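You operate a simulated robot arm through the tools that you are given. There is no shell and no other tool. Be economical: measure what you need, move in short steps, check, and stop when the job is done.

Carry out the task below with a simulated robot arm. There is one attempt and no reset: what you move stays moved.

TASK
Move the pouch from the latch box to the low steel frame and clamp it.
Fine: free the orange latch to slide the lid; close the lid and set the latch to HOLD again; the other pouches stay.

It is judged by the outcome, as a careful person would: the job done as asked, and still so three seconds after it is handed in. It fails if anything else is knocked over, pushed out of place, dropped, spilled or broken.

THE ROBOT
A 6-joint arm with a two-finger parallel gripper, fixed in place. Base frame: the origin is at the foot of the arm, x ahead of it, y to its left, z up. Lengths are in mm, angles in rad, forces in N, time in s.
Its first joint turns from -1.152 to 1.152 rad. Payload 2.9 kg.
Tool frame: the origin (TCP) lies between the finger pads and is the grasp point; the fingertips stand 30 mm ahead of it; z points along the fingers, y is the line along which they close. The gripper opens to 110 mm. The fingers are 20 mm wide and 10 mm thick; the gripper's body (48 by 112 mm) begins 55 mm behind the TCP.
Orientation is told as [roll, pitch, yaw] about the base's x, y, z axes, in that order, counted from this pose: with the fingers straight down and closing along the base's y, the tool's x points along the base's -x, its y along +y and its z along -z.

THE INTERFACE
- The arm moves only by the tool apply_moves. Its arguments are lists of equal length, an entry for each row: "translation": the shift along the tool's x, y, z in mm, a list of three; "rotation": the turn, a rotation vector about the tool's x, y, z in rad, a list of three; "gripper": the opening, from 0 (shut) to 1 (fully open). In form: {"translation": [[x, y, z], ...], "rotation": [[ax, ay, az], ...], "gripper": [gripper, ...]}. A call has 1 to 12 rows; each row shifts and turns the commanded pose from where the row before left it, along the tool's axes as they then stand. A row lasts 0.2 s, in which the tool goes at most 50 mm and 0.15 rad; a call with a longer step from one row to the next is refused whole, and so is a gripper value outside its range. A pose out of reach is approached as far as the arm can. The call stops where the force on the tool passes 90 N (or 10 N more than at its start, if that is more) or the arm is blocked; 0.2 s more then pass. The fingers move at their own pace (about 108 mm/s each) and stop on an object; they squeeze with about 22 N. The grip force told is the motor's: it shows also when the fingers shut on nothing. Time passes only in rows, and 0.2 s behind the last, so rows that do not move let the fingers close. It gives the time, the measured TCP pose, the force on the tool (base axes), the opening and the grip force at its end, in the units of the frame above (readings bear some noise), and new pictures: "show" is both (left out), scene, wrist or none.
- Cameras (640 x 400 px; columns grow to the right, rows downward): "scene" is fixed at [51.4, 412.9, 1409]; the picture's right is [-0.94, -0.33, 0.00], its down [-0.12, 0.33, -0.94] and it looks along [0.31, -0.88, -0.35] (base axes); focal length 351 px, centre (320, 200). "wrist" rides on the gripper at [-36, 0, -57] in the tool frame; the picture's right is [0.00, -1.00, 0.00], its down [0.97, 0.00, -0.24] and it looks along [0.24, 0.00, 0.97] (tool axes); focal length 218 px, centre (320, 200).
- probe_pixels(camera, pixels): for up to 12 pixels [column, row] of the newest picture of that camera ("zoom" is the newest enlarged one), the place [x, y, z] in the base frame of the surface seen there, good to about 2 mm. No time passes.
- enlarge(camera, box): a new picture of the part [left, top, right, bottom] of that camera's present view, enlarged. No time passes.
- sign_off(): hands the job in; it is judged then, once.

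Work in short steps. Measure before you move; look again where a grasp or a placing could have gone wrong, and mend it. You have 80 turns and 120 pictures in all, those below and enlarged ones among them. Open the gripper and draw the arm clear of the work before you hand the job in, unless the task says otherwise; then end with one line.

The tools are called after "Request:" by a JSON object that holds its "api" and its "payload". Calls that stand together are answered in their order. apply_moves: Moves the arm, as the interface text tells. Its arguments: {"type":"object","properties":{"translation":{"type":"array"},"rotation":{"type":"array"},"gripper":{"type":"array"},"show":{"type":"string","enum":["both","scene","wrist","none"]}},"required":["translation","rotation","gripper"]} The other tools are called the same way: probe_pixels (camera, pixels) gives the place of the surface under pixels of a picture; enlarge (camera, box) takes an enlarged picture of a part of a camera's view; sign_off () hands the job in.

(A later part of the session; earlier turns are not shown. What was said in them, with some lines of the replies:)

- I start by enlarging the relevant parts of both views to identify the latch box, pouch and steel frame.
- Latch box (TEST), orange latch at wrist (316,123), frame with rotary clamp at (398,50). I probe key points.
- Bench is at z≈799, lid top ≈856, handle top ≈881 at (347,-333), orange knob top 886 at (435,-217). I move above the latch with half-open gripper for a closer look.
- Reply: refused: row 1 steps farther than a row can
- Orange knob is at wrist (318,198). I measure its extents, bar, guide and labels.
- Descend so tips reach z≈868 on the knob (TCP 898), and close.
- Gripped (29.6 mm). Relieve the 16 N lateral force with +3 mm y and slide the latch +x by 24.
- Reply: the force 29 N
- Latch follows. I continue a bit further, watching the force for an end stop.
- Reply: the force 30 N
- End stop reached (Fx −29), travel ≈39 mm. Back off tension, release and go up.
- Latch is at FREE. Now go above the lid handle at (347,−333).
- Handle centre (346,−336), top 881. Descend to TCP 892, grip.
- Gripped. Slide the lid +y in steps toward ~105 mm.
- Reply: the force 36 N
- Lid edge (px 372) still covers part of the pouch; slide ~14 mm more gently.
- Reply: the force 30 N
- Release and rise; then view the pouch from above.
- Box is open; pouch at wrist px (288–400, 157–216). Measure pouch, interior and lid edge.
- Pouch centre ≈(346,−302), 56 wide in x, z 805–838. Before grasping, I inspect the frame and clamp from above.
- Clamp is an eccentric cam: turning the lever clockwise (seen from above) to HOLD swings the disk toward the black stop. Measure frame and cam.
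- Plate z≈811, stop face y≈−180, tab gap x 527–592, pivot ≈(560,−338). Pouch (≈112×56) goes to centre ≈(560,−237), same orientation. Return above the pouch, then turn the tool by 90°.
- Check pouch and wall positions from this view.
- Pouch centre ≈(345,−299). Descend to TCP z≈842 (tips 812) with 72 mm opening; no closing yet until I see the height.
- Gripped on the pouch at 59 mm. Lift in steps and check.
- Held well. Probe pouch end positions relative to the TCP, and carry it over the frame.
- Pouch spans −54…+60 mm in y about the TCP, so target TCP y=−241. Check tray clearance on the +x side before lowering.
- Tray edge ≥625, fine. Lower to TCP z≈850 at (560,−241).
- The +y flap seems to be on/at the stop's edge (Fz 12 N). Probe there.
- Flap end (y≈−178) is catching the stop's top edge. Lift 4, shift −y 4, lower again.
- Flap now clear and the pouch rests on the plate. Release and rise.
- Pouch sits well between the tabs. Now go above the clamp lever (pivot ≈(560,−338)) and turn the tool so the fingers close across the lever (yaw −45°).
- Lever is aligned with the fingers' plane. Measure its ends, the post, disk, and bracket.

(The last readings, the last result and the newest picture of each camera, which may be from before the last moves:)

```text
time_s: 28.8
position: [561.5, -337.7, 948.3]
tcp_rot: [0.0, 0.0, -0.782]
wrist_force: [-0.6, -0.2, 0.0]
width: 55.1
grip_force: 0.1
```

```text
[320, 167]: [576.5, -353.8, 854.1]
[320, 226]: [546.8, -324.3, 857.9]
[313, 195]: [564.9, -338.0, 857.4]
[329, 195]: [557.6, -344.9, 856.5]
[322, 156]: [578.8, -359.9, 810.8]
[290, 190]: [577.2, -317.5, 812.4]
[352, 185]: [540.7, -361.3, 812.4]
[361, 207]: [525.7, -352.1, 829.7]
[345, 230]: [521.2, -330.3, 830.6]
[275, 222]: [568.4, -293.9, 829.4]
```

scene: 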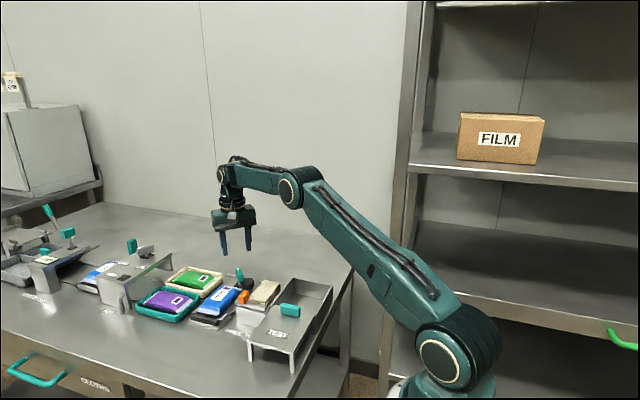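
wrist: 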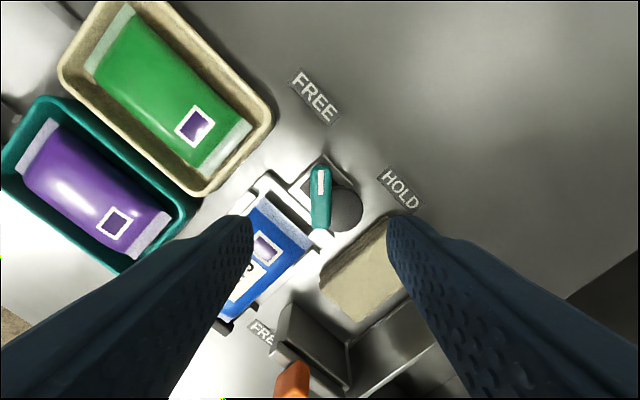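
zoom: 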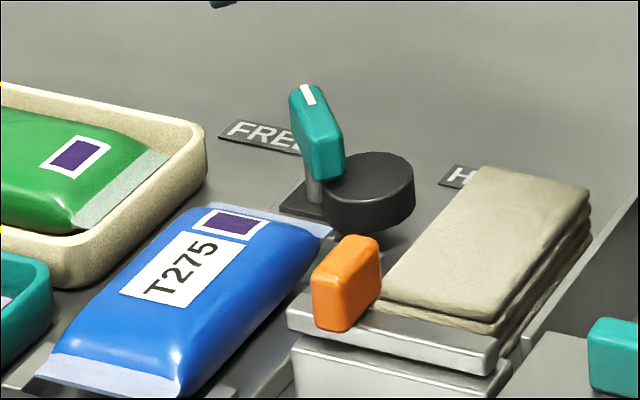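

Post at ≈(560,−337), so the lever is centred on its pivot: grip there and rotate in place. Descend to TCP z 871 and close.

Request:
{"api": "apply_moves", "payload": {"translation": [[0, 0, 35], [0, 0, 30], [0, 0, 13], [0, 0, 0], [0, 0, 0], [0, 0, 0]], "rotation": [[0, 0, 0], [0, 0, 0], [0, 0, 0], [0, 0, 0], [0, 0, 0], [0, 0, 0]], "gripper": [0.4, 0.4, 0.4, 0.05, 0.05, 0.05]}}

Request:
{"api": "enlarge", "payload": {"camera": "scene", "box": [200, 255, 280, 315]}}

```text
time_s: 30.2
position: [560.2, -337.0, 871.0]
tcp_rot: [0.0, -0.002, -0.783]
wrist_force: [-0.5, 0.6, -0.8]
width: 14.8
grip_force: 45.1
```

scene: 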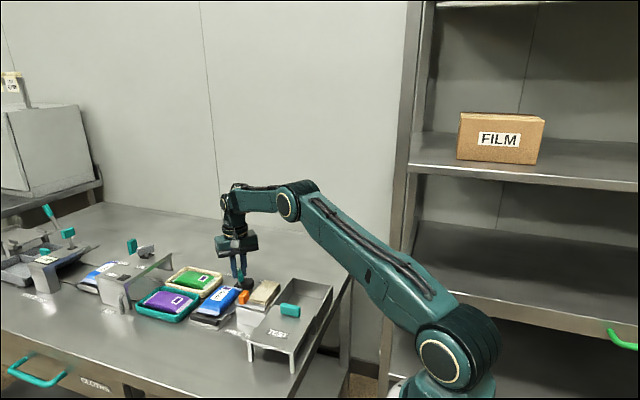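
wrist: 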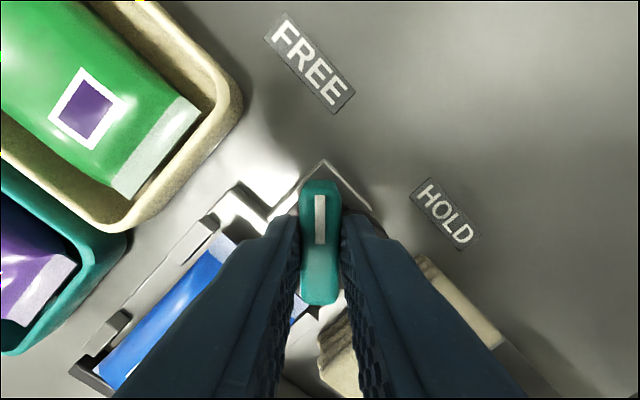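

```text
6.67 times, centred on (240, 285) of scene
```

zoom: 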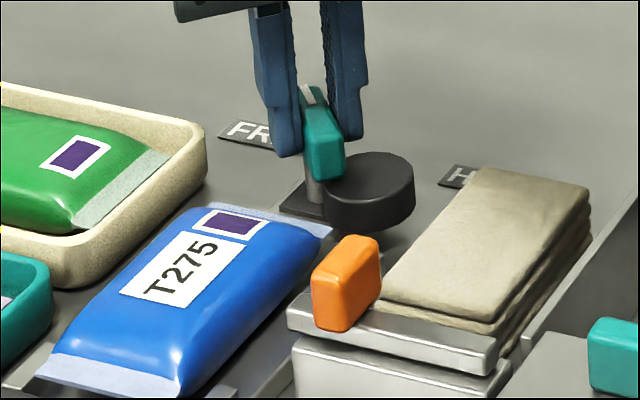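

Lever gripped with no side forces. Rotate about tool z toward HOLD, ~50° first.

Request:
{"api": "apply_moves", "payload": {"translation": [[0, 0, 0], [0, 0, 0], [0, 0, 0], [0, 0, 0], [0, 0, 0], [0, 0, 0], [0, 0, 0], [0, 0, 0]], "rotation": [[0, 0, 0.12], [0, 0, 0.12], [0, 0, 0.12], [0, 0, 0.12], [0, 0, 0.12], [0, 0, 0.12], [0, 0, 0.12], [0, 0, 0]], "gripper": [0.05, 0.05, 0.05, 0.05, 0.05, 0.05, 0.05, 0.05]}}

Request:
{"api": "enlarge", "payload": {"camera": "scene", "box": [200, 255, 280, 315]}}

```text
time_s: 32.0
position: [560.5, -337.5, 870.9]
tcp_rot: [-0.002, 0.0, -1.63]
wrist_force: [-4.3, -11.0, -7.9]
width: 15.0
grip_force: 45.4
```

scene: 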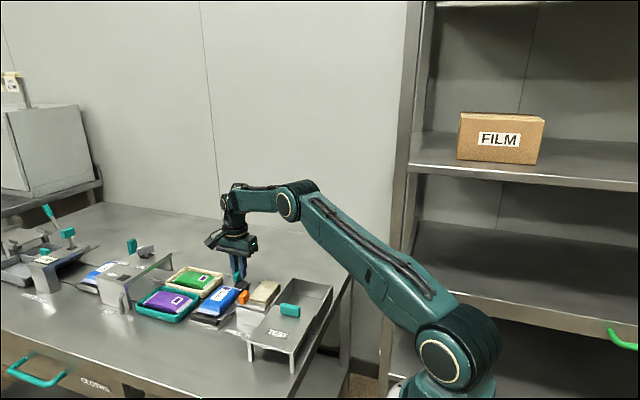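
wrist: 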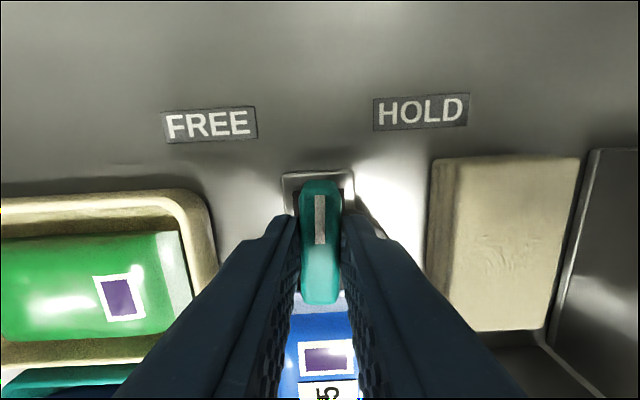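

```text
6.67 times, centred on (240, 285) of scene
```

zoom: 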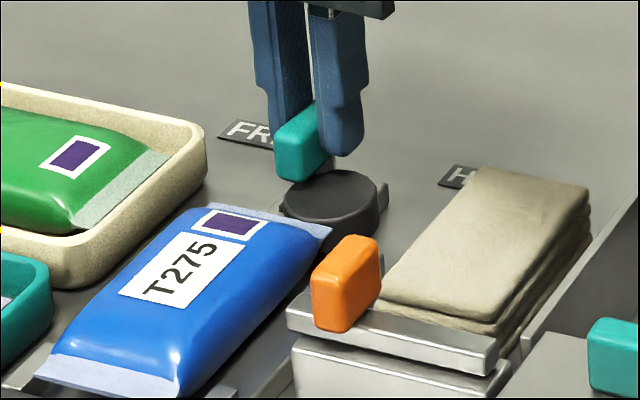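

Cam is swinging toward the pouch. Continue the remaining ~0.74 rad.

Request:
{"api": "apply_moves", "payload": {"translation": [[0, 0, 0], [0, 0, 0], [0, 0, 0], [0, 0, 0], [0, 0, 0], [0, 0, 0], [0, 0, 0], [0, 0, 0]], "rotation": [[0, 0, 0.12], [0, 0, 0.12], [0, 0, 0.12], [0, 0, 0.12], [0, 0, 0.12], [0, 0, 0.09], [0, 0, 0.05], [0, 0, 0]], "gripper": [0.05, 0.05, 0.05, 0.05, 0.05, 0.05, 0.05, 0.05]}}

Request:
{"api": "enlarge", "payload": {"camera": "scene", "box": [200, 255, 280, 315]}}

```text
time_s: 33.8
position: [559.2, -338.7, 870.8]
tcp_rot: [-0.002, 0.0, -2.367]
wrist_force: [-19.6, -8.0, -10.1]
width: 14.5
grip_force: 44.3
```

scene: 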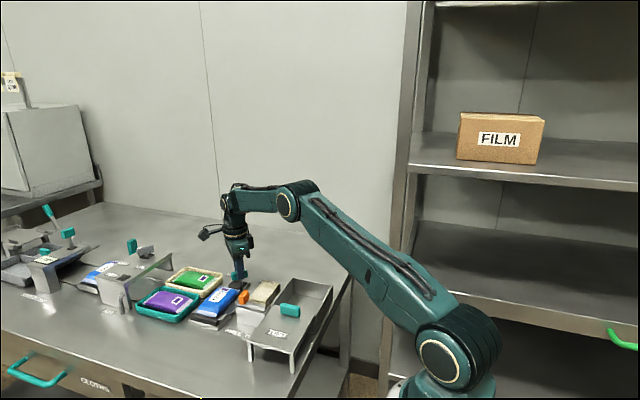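
wrist: 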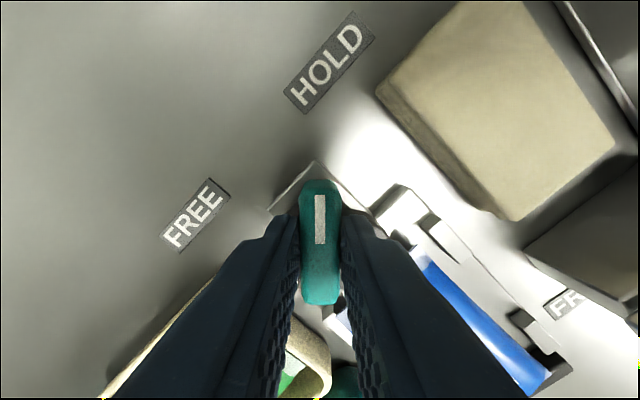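

```text
6.67 times, centred on (240, 285) of scene
```

zoom: 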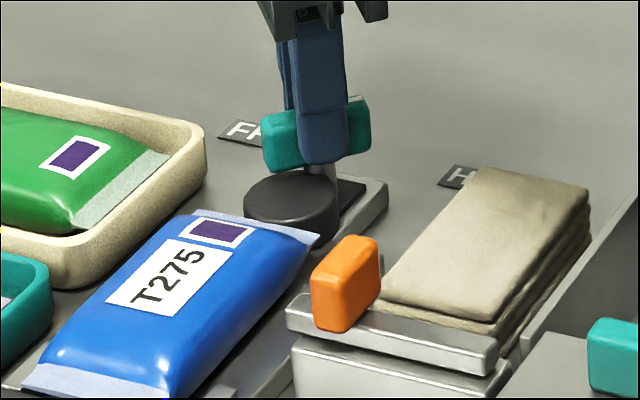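

Cam has pushed the pouch against the stop; lever points at HOLD. Nudge slightly further to feel for an end stop.

Request:
{"api": "apply_moves", "payload": {"translation": [[0, 0, 0], [0, 0, 0], [0, 0, 0]], "rotation": [[0, 0, 0.04], [0, 0, 0.04], [0, 0, 0]], "gripper": [0.05, 0.05, 0.05], "show": "wrist"}}

```text
time_s: 34.6
position: [559.6, -336.7, 870.8]
tcp_rot: [-0.001, 0.0, -2.446]
wrist_force: [-20.7, -5.0, -9.8]
width: 16.1
grip_force: 45.3
```

wrist: 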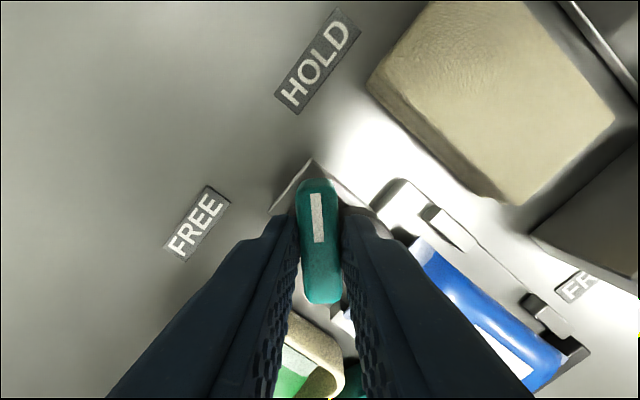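

Lever stayed while the fingers skewed (width 16.1): it is at its end stop. Undo the nudge, release and rise.

Request:
{"api": "apply_moves", "payload": {"translation": [[0, 0, 0], [0, 0, 0], [0, 0, 0], [0, 0, -30], [0, 0, -40], [0, 0, -20], [0, 0, 0]], "rotation": [[0, 0, -0.08], [0, 0, 0], [0, 0, 0], [0, 0, 0], [0, 0, 0], [0, 0, 0], [0, 0, 0]], "gripper": [0.05, 0.4, 0.4, 0.4, 0.4, 0.4, 0.4], "show": "both"}}

Request:
{"api": "enlarge", "payload": {"camera": "scene", "box": [190, 255, 290, 335]}}

Request:
{"api": "enlarge", "payload": {"camera": "wrist", "box": [270, 130, 470, 330]}}

```text
time_s: 36.2
position: [559.8, -336.8, 961.6]
tcp_rot: [-0.002, -0.001, -2.366]
wrist_force: [0.1, -0.6, 1.0]
width: 44.1
grip_force: 0.1
```

scene: 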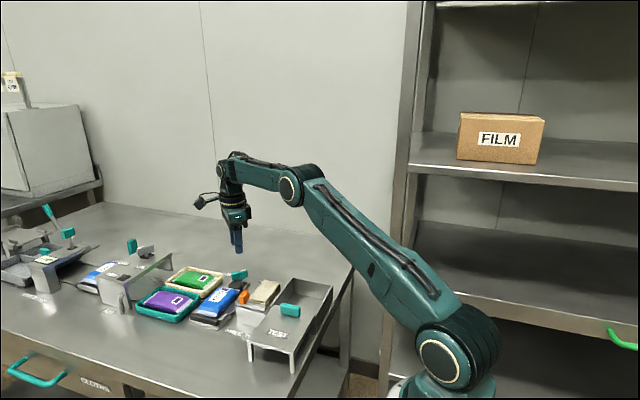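
wrist: 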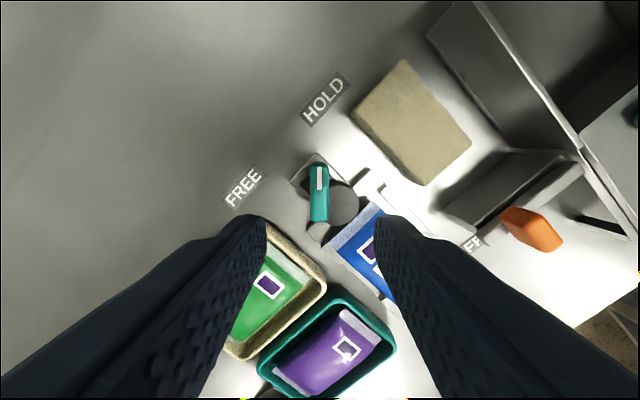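

```text
5.00 times, centred on (240, 295) of scene
```

zoom: 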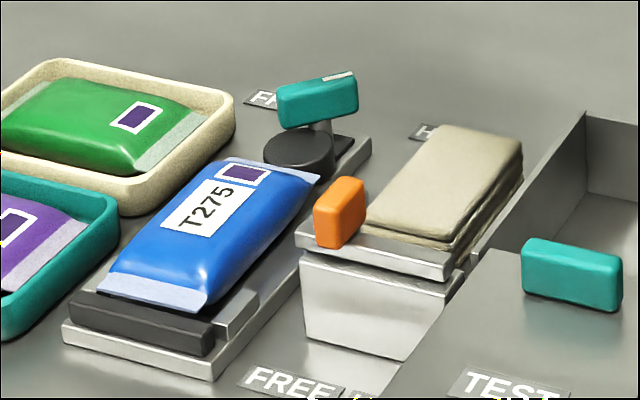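

```text
2.00 times, centred on (370, 230) of wrist
```

zoom: 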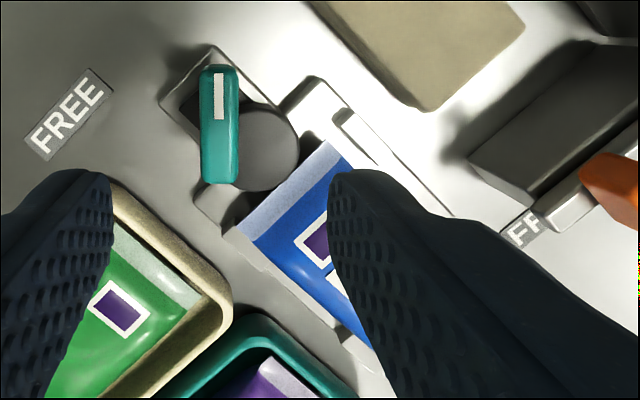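

Clamped; now turn the tool back to yaw 0 and move to a viewpoint over frame and box.

Request:
{"api": "apply_moves", "payload": {"translation": [[0, 0, 0], [0, 0, 0], [0, 0, 0], [0, 0, 0], [0, 0, 0], [0, 0, 0], [0, 0, 0], [0, 0, 0], [0, 0, 0], [0, 0, 0], [0, 0, 0], [0, 0, 0]], "rotation": [[0, 0, -0.148], [0, 0, -0.148], [0, 0, -0.148], [0, 0, -0.148], [0, 0, -0.148], [0, 0, -0.148], [0, 0, -0.148], [0, 0, -0.148], [0, 0, -0.148], [0, 0, -0.148], [0, 0, -0.148], [0, 0, -0.148]], "gripper": [0.5, 0.5, 0.5, 0.5, 0.5, 0.5, 0.5, 0.5, 0.5, 0.5, 0.5, 0.5], "show": "none"}}

Request:
{"api": "apply_moves", "payload": {"translation": [[0, 0, 0], [0, 0, 0], [0, 0, 0], [0, 0, 0], [15, 35, -15], [25, 35, -10], [0, 20, 0], [0, 0, 0]], "rotation": [[0, 0, -0.147], [0, 0, -0.147], [0, 0, -0.147], [0, 0, -0.147], [0, 0, 0], [0, 0, 0], [0, 0, 0], [0, 0, 0]], "gripper": [1, 1, 1, 1, 1, 1, 1, 1], "show": "wrist"}}

Request:
{"api": "enlarge", "payload": {"camera": "wrist", "box": [200, 50, 460, 250]}}

```text
time_s: 38.8
position: [561.0, -337.9, 960.9]
tcp_rot: [-0.001, 0.0, -0.587]
wrist_force: [0.5, -0.4, -0.9]
width: 55.0
grip_force: 0.0
```

```text
time_s: 40.6
position: [519.9, -246.8, 985.9]
tcp_rot: [0.001, -0.001, -0.002]
wrist_force: [-0.2, -0.5, 0.8]
width: 109.9
grip_force: 0.1
```

wrist: 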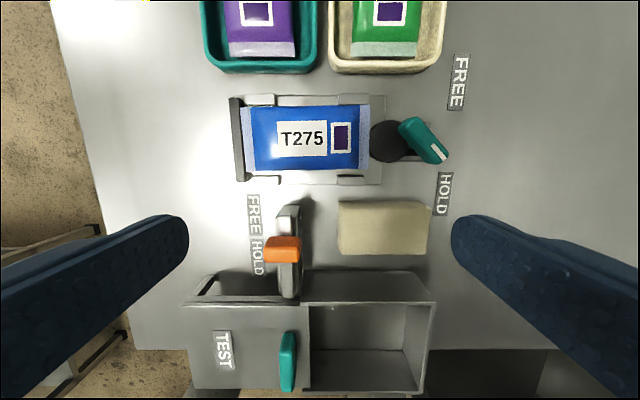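

```text
2.00 times, centred on (330, 150) of wrist
```

zoom: 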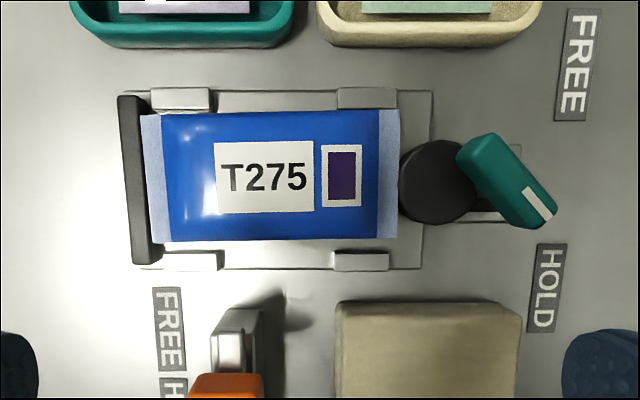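

Pouch is firmly between stop and cam. Now go to the lid handle (≈(346,−219)).

Request:
{"api": "apply_moves", "payload": {"translation": [[44, 7, 0], [44, 7, 0], [44, 7, 0], [42, 6, 20], [0, 0, 0]], "rotation": [[0, 0, 0], [0, 0, 0], [0, 0, 0], [0, 0, 0], [0, 0, 0]], "gripper": [0.4, 0.4, 0.4, 0.4, 0.4], "show": "wrist"}}

Request:
{"api": "probe_pixels", "payload": {"camera": "wrist", "pixels": [[320, 200], [320, 175], [320, 225]]}}

```text
time_s: 41.8
position: [344.9, -221.8, 966.8]
tcp_rot: [-0.001, -0.001, 0.0]
wrist_force: [-0.1, -1.0, 0.1]
width: 44.0
grip_force: 0.1
```

wrist: 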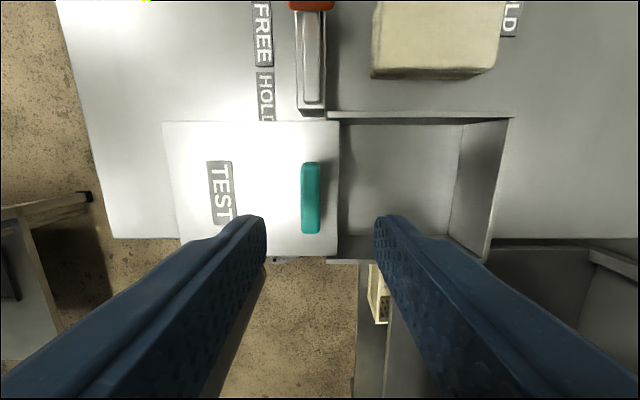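

```text
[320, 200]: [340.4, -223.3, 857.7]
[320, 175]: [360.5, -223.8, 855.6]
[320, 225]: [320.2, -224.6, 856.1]
```

Handle centre is px 310 → y≈−215.5. Shift +6, descend and grip.

Request:
{"api": "apply_moves", "payload": {"translation": [[-1, 6, 30], [0, 0, 30], [0, 0, 14], [0, 0, 0], [0, 0, 0], [0, 0, 0]], "rotation": [[0, 0, 0], [0, 0, 0], [0, 0, 0], [0, 0, 0], [0, 0, 0], [0, 0, 0]], "gripper": [0.4, 0.4, 0.4, 0.05, 0.05, 0.05], "show": "wrist"}}

```text
time_s: 43.2
position: [348.9, -214.4, 892.8]
tcp_rot: [-0.002, 0.0, -0.003]
wrist_force: [-0.6, -13.7, -6.8]
width: 13.9
grip_force: 44.9
```

wrist: 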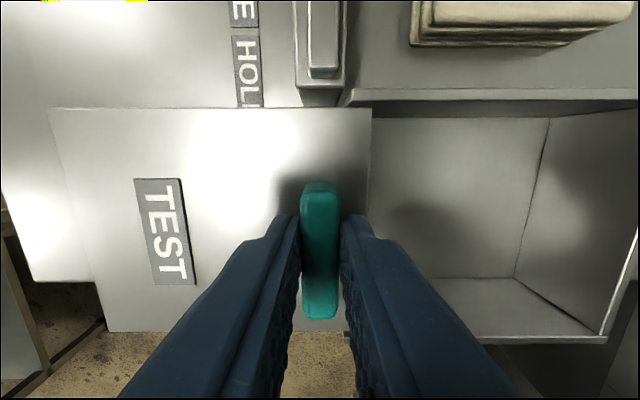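

Slide the lid back −y 112 mm.

Request:
{"api": "apply_moves", "payload": {"translation": [[0, -15, 0], [0, -15, 0], [0, -15, 0], [0, -15, 0], [0, -15, 0], [0, -15, 0], [0, -15, 0], [0, -7, 0], [0, 0, 0]], "rotation": [[0, 0, 0], [0, 0, 0], [0, 0, 0], [0, 0, 0], [0, 0, 0], [0, 0, 0], [0, 0, 0], [0, 0, 0], [0, 0, 0]], "gripper": [0.05, 0.05, 0.05, 0.05, 0.05, 0.05, 0.05, 0.05, 0.05], "show": "wrist"}}

```text
time_s: 45.2
position: [347.8, -327.3, 892.1]
tcp_rot: [-0.001, -0.002, -0.001]
wrist_force: [9.3, -0.5, 4.3]
width: 13.7
grip_force: 45.5
```

wrist: 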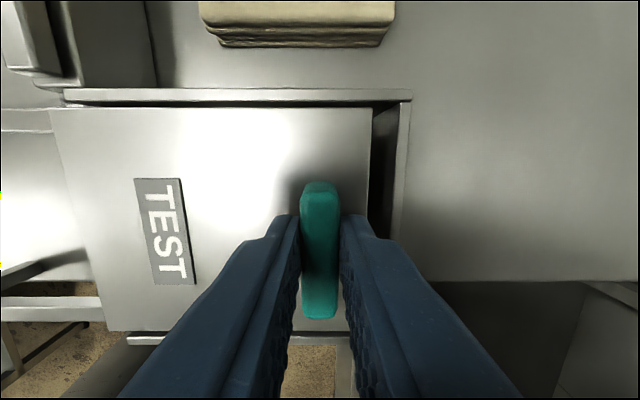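

Gap remains at the right; continue in small steps until the stop.

Request:
{"api": "apply_moves", "payload": {"translation": [[0, -4, 0], [0, -4, 0], [0, -3, 0], [0, -2, 0], [0, 0, 0]], "rotation": [[0, 0, 0], [0, 0, 0], [0, 0, 0], [0, 0, 0], [0, 0, 0]], "gripper": [0.05, 0.05, 0.05, 0.05, 0.05], "show": "wrist"}}

```text
time_s: 46.4
position: [348.1, -334.8, 892.8]
tcp_rot: [0.005, 0.003, 0.003]
wrist_force: [5.4, 33.5, 31.1]
width: 13.4
grip_force: 45.2
```

wrist: 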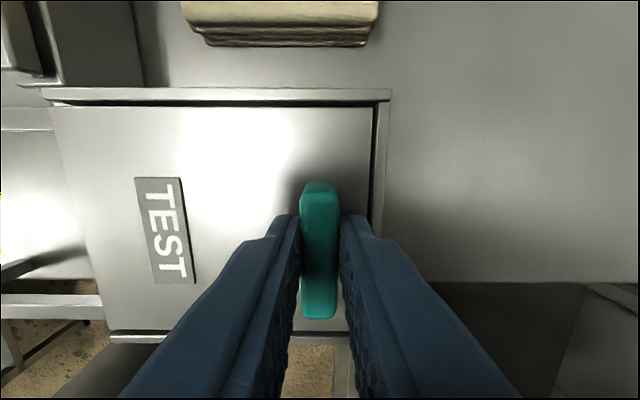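

Closed stop reached (Fy 33 N). Relax, release, rise.

Request:
{"api": "apply_moves", "payload": {"translation": [[0, 4, 0], [0, 0, 0], [0, 0, 0], [0, 0, -40], [0, 0, -40], [-36, 40, 0], [-36, 40, 0], [-36, 37, 0], [-18, 0, 0], [0, 0, 0]], "rotation": [[0, 0, 0], [0, 0, 0], [0, 0, 0], [0, 0, 0], [0, 0, 0], [0, 0, 0], [0, 0, 0], [0, 0, 0], [0, 0, 0], [0, 0, 0]], "gripper": [0.05, 0.3, 0.3, 0.4, 0.5, 0.5, 0.5, 0.5, 0.5, 0.5]}}

Request:
{"api": "enlarge", "payload": {"camera": "scene", "box": [220, 265, 340, 345]}}

```text
refused: row 6 steps farther than a row can; nothing moved
```

```text
5.00 times, centred on (280, 305) of scene
```

zoom: 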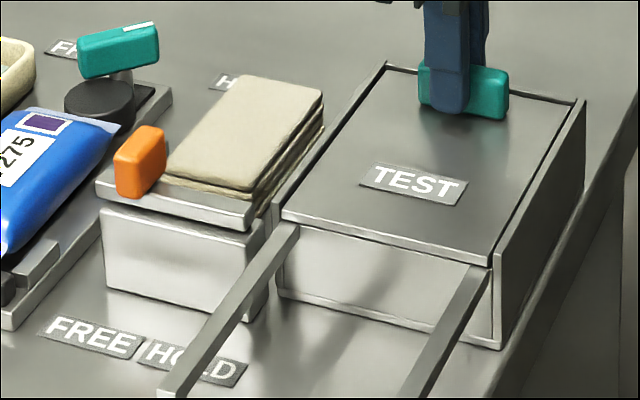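

Lid is closed. Same move with shorter rows.

Request:
{"api": "apply_moves", "payload": {"translation": [[0, 4, 0], [0, 0, 0], [0, 0, 0], [0, 0, -40], [0, 0, -40], [-32, 30, 0], [-32, 30, 0], [-32, 30, 0], [-30, 26, 0], [0, 0, 0]], "rotation": [[0, 0, 0], [0, 0, 0], [0, 0, 0], [0, 0, 0], [0, 0, 0], [0, 0, 0], [0, 0, 0], [0, 0, 0], [0, 0, 0], [0, 0, 0]], "gripper": [0.05, 0.3, 0.3, 0.4, 0.5, 0.5, 0.5, 0.5, 0.5, 0.5]}}

Request:
{"api": "probe_pixels", "payload": {"camera": "wrist", "pixels": [[320, 200], [310, 200], [330, 200], [320, 205]]}}

```text
time_s: 48.6
position: [473.6, -216.0, 973.6]
tcp_rot: [-0.001, 0.001, -0.001]
wrist_force: [-0.3, 0.3, 0.3]
width: 54.8
grip_force: 0.0
```

scene: 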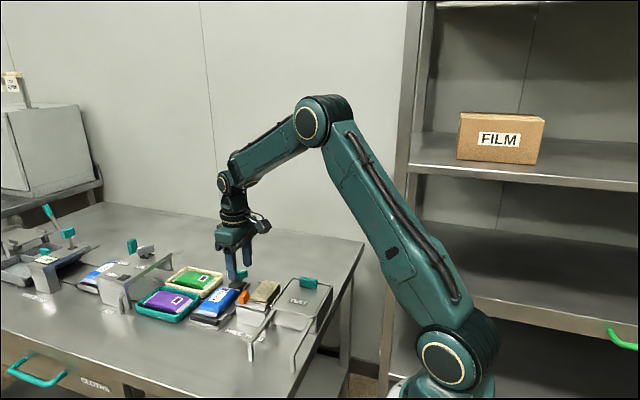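
wrist: 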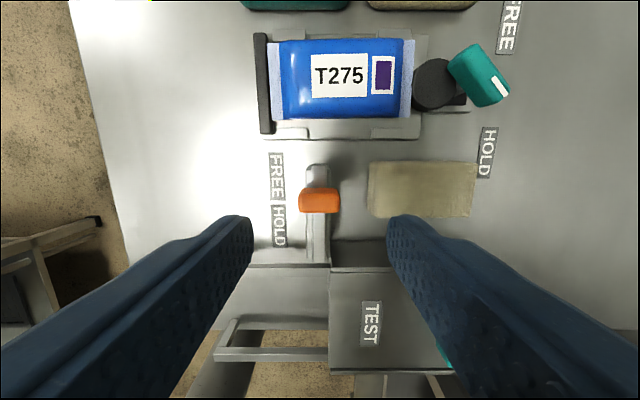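

```text
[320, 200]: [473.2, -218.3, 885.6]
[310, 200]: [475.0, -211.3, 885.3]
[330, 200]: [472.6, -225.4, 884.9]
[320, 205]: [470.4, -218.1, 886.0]
```

Descend on the orange knob and grip.

Request:
{"api": "apply_moves", "payload": {"translation": [[0, -1, 38], [0, 0, 38], [0, 0, 0], [0, 0, 0], [0, 0, 0]], "rotation": [[0, 0, 0], [0, 0, 0], [0, 0, 0], [0, 0, 0], [0, 0, 0]], "gripper": [0.5, 0.5, 0.1, 0.1, 0.1], "show": "none"}}

Request:
{"api": "apply_moves", "payload": {"translation": [[8, 0, 0], [8, 0, 0], [8, 0, 0], [8, 0, 0], [5, 0, 0], [3, 0, 0], [0, 0, 0]], "rotation": [[0, 0, 0], [0, 0, 0], [0, 0, 0], [0, 0, 0], [0, 0, 0], [0, 0, 0], [0, 0, 0]], "gripper": [0.1, 0.1, 0.1, 0.1, 0.1, 0.1, 0.1], "show": "wrist"}}

```text
time_s: 49.8
position: [471.0, -216.3, 896.2]
tcp_rot: [0.005, 0.002, 0.008]
wrist_force: [-1.4, 36.1, 5.8]
width: 29.3
grip_force: 45.2
```

```text
time_s: 51.4
position: [437.2, -216.4, 895.8]
tcp_rot: [0.005, -0.004, 0.012]
wrist_force: [10.7, 35.0, 1.9]
width: 29.3
grip_force: 44.8
```

wrist: 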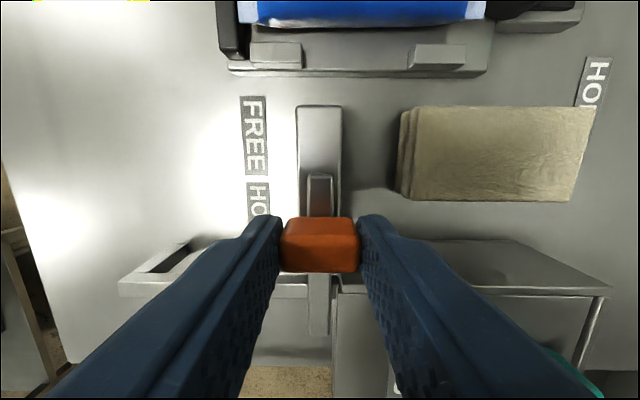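

Knob is about at its original x; relieve the side force and press a little more to ensure the stop.

Request:
{"api": "apply_moves", "payload": {"translation": [[0, 3, 0], [2, 1, 0], [2, 0, 0], [0, 0, 0]], "rotation": [[0, 0, 0], [0, 0, 0], [0, 0, 0], [0, 0, 0]], "gripper": [0.1, 0.1, 0.1, 0.1], "show": "none"}}

```text
time_s: 52.4
position: [433.5, -214.7, 897.0]
tcp_rot: [-0.002, -0.01, 0.001]
wrist_force: [30.0, 7.9, -2.5]
width: 29.5
grip_force: 45.3
```

At the HOLD stop (Fx 30). Relax, release and draw clear.

Request:
{"api": "apply_moves", "payload": {"translation": [[3, 0, 0], [-5, 0, 0], [0, 0, 0], [0, 0, 0], [0, 0, -40], [0, 0, -40], [20, 0, -40], [20, 0, -40], [0, 0, 0]], "rotation": [[0, 0, 0], [0, 0, 0], [0, 0, 0], [0, 0, 0], [0, 0, 0], [0, 0, 0], [0, 0, 0], [0, 0, 0], [0, 0, 0]], "gripper": [0.1, 0.1, 0.5, 0.5, 0.5, 0.8, 1, 1, 1]}}

Request:
{"api": "enlarge", "payload": {"camera": "wrist", "box": [200, 0, 480, 240]}}

Request:
{"api": "enlarge", "payload": {"camera": "scene", "box": [180, 255, 340, 345]}}

```text
time_s: 54.4
position: [392.6, -217.5, 1055.1]
tcp_rot: [0.0, 0.0, -0.002]
wrist_force: [-0.3, -0.4, -0.6]
width: 110.1
grip_force: 0.0
```

scene: 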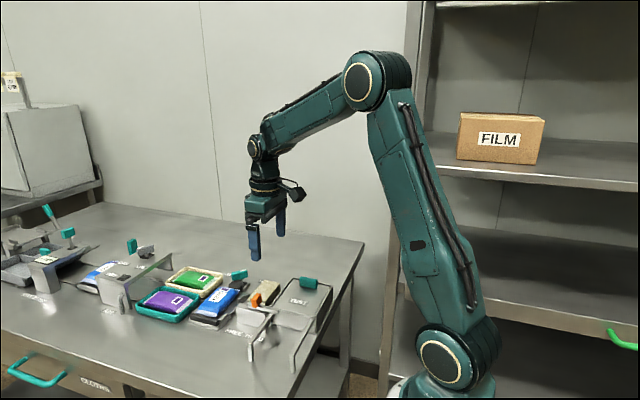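
wrist: 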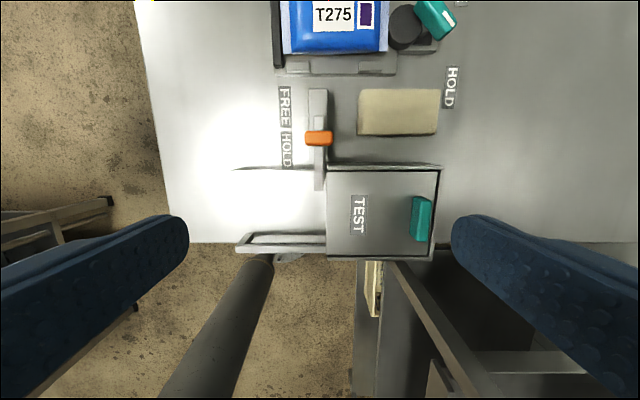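

```text
1.67 times, centred on (340, 120) of wrist
```

zoom: 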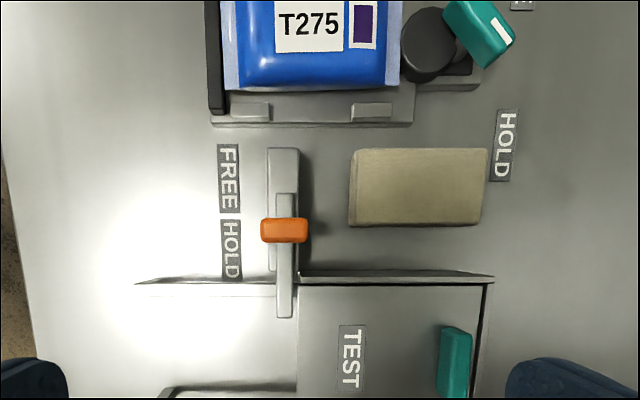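

```text
4.00 times, centred on (260, 300) of scene
```

zoom: 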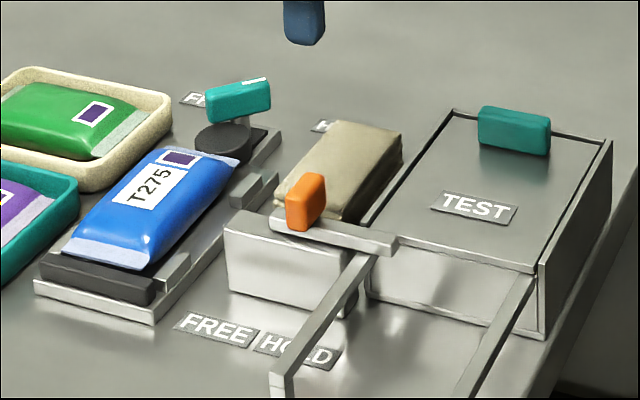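

Everything matches the starting state, with the pouch clamped. Quick check of the latch and lid positions against the start.

Request:
{"api": "probe_pixels", "payload": {"camera": "wrist", "pixels": [[318, 138], [318, 185], [421, 218], [400, 110]]}}

```text
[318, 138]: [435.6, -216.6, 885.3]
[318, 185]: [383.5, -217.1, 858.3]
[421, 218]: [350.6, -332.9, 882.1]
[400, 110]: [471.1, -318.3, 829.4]
```

Latch knob (435.6) and lid handle (−333) are back at their starting positions; handing in.

Request:
{"api": "sign_off", "payload": {}}

```text
The job is handed in.
```

The T275 pouch is out of the latch box and clamped in the low steel frame with the lever at HOLD; the lid is closed, the orange latch is back at HOLD, and the other pouches were left where they were.
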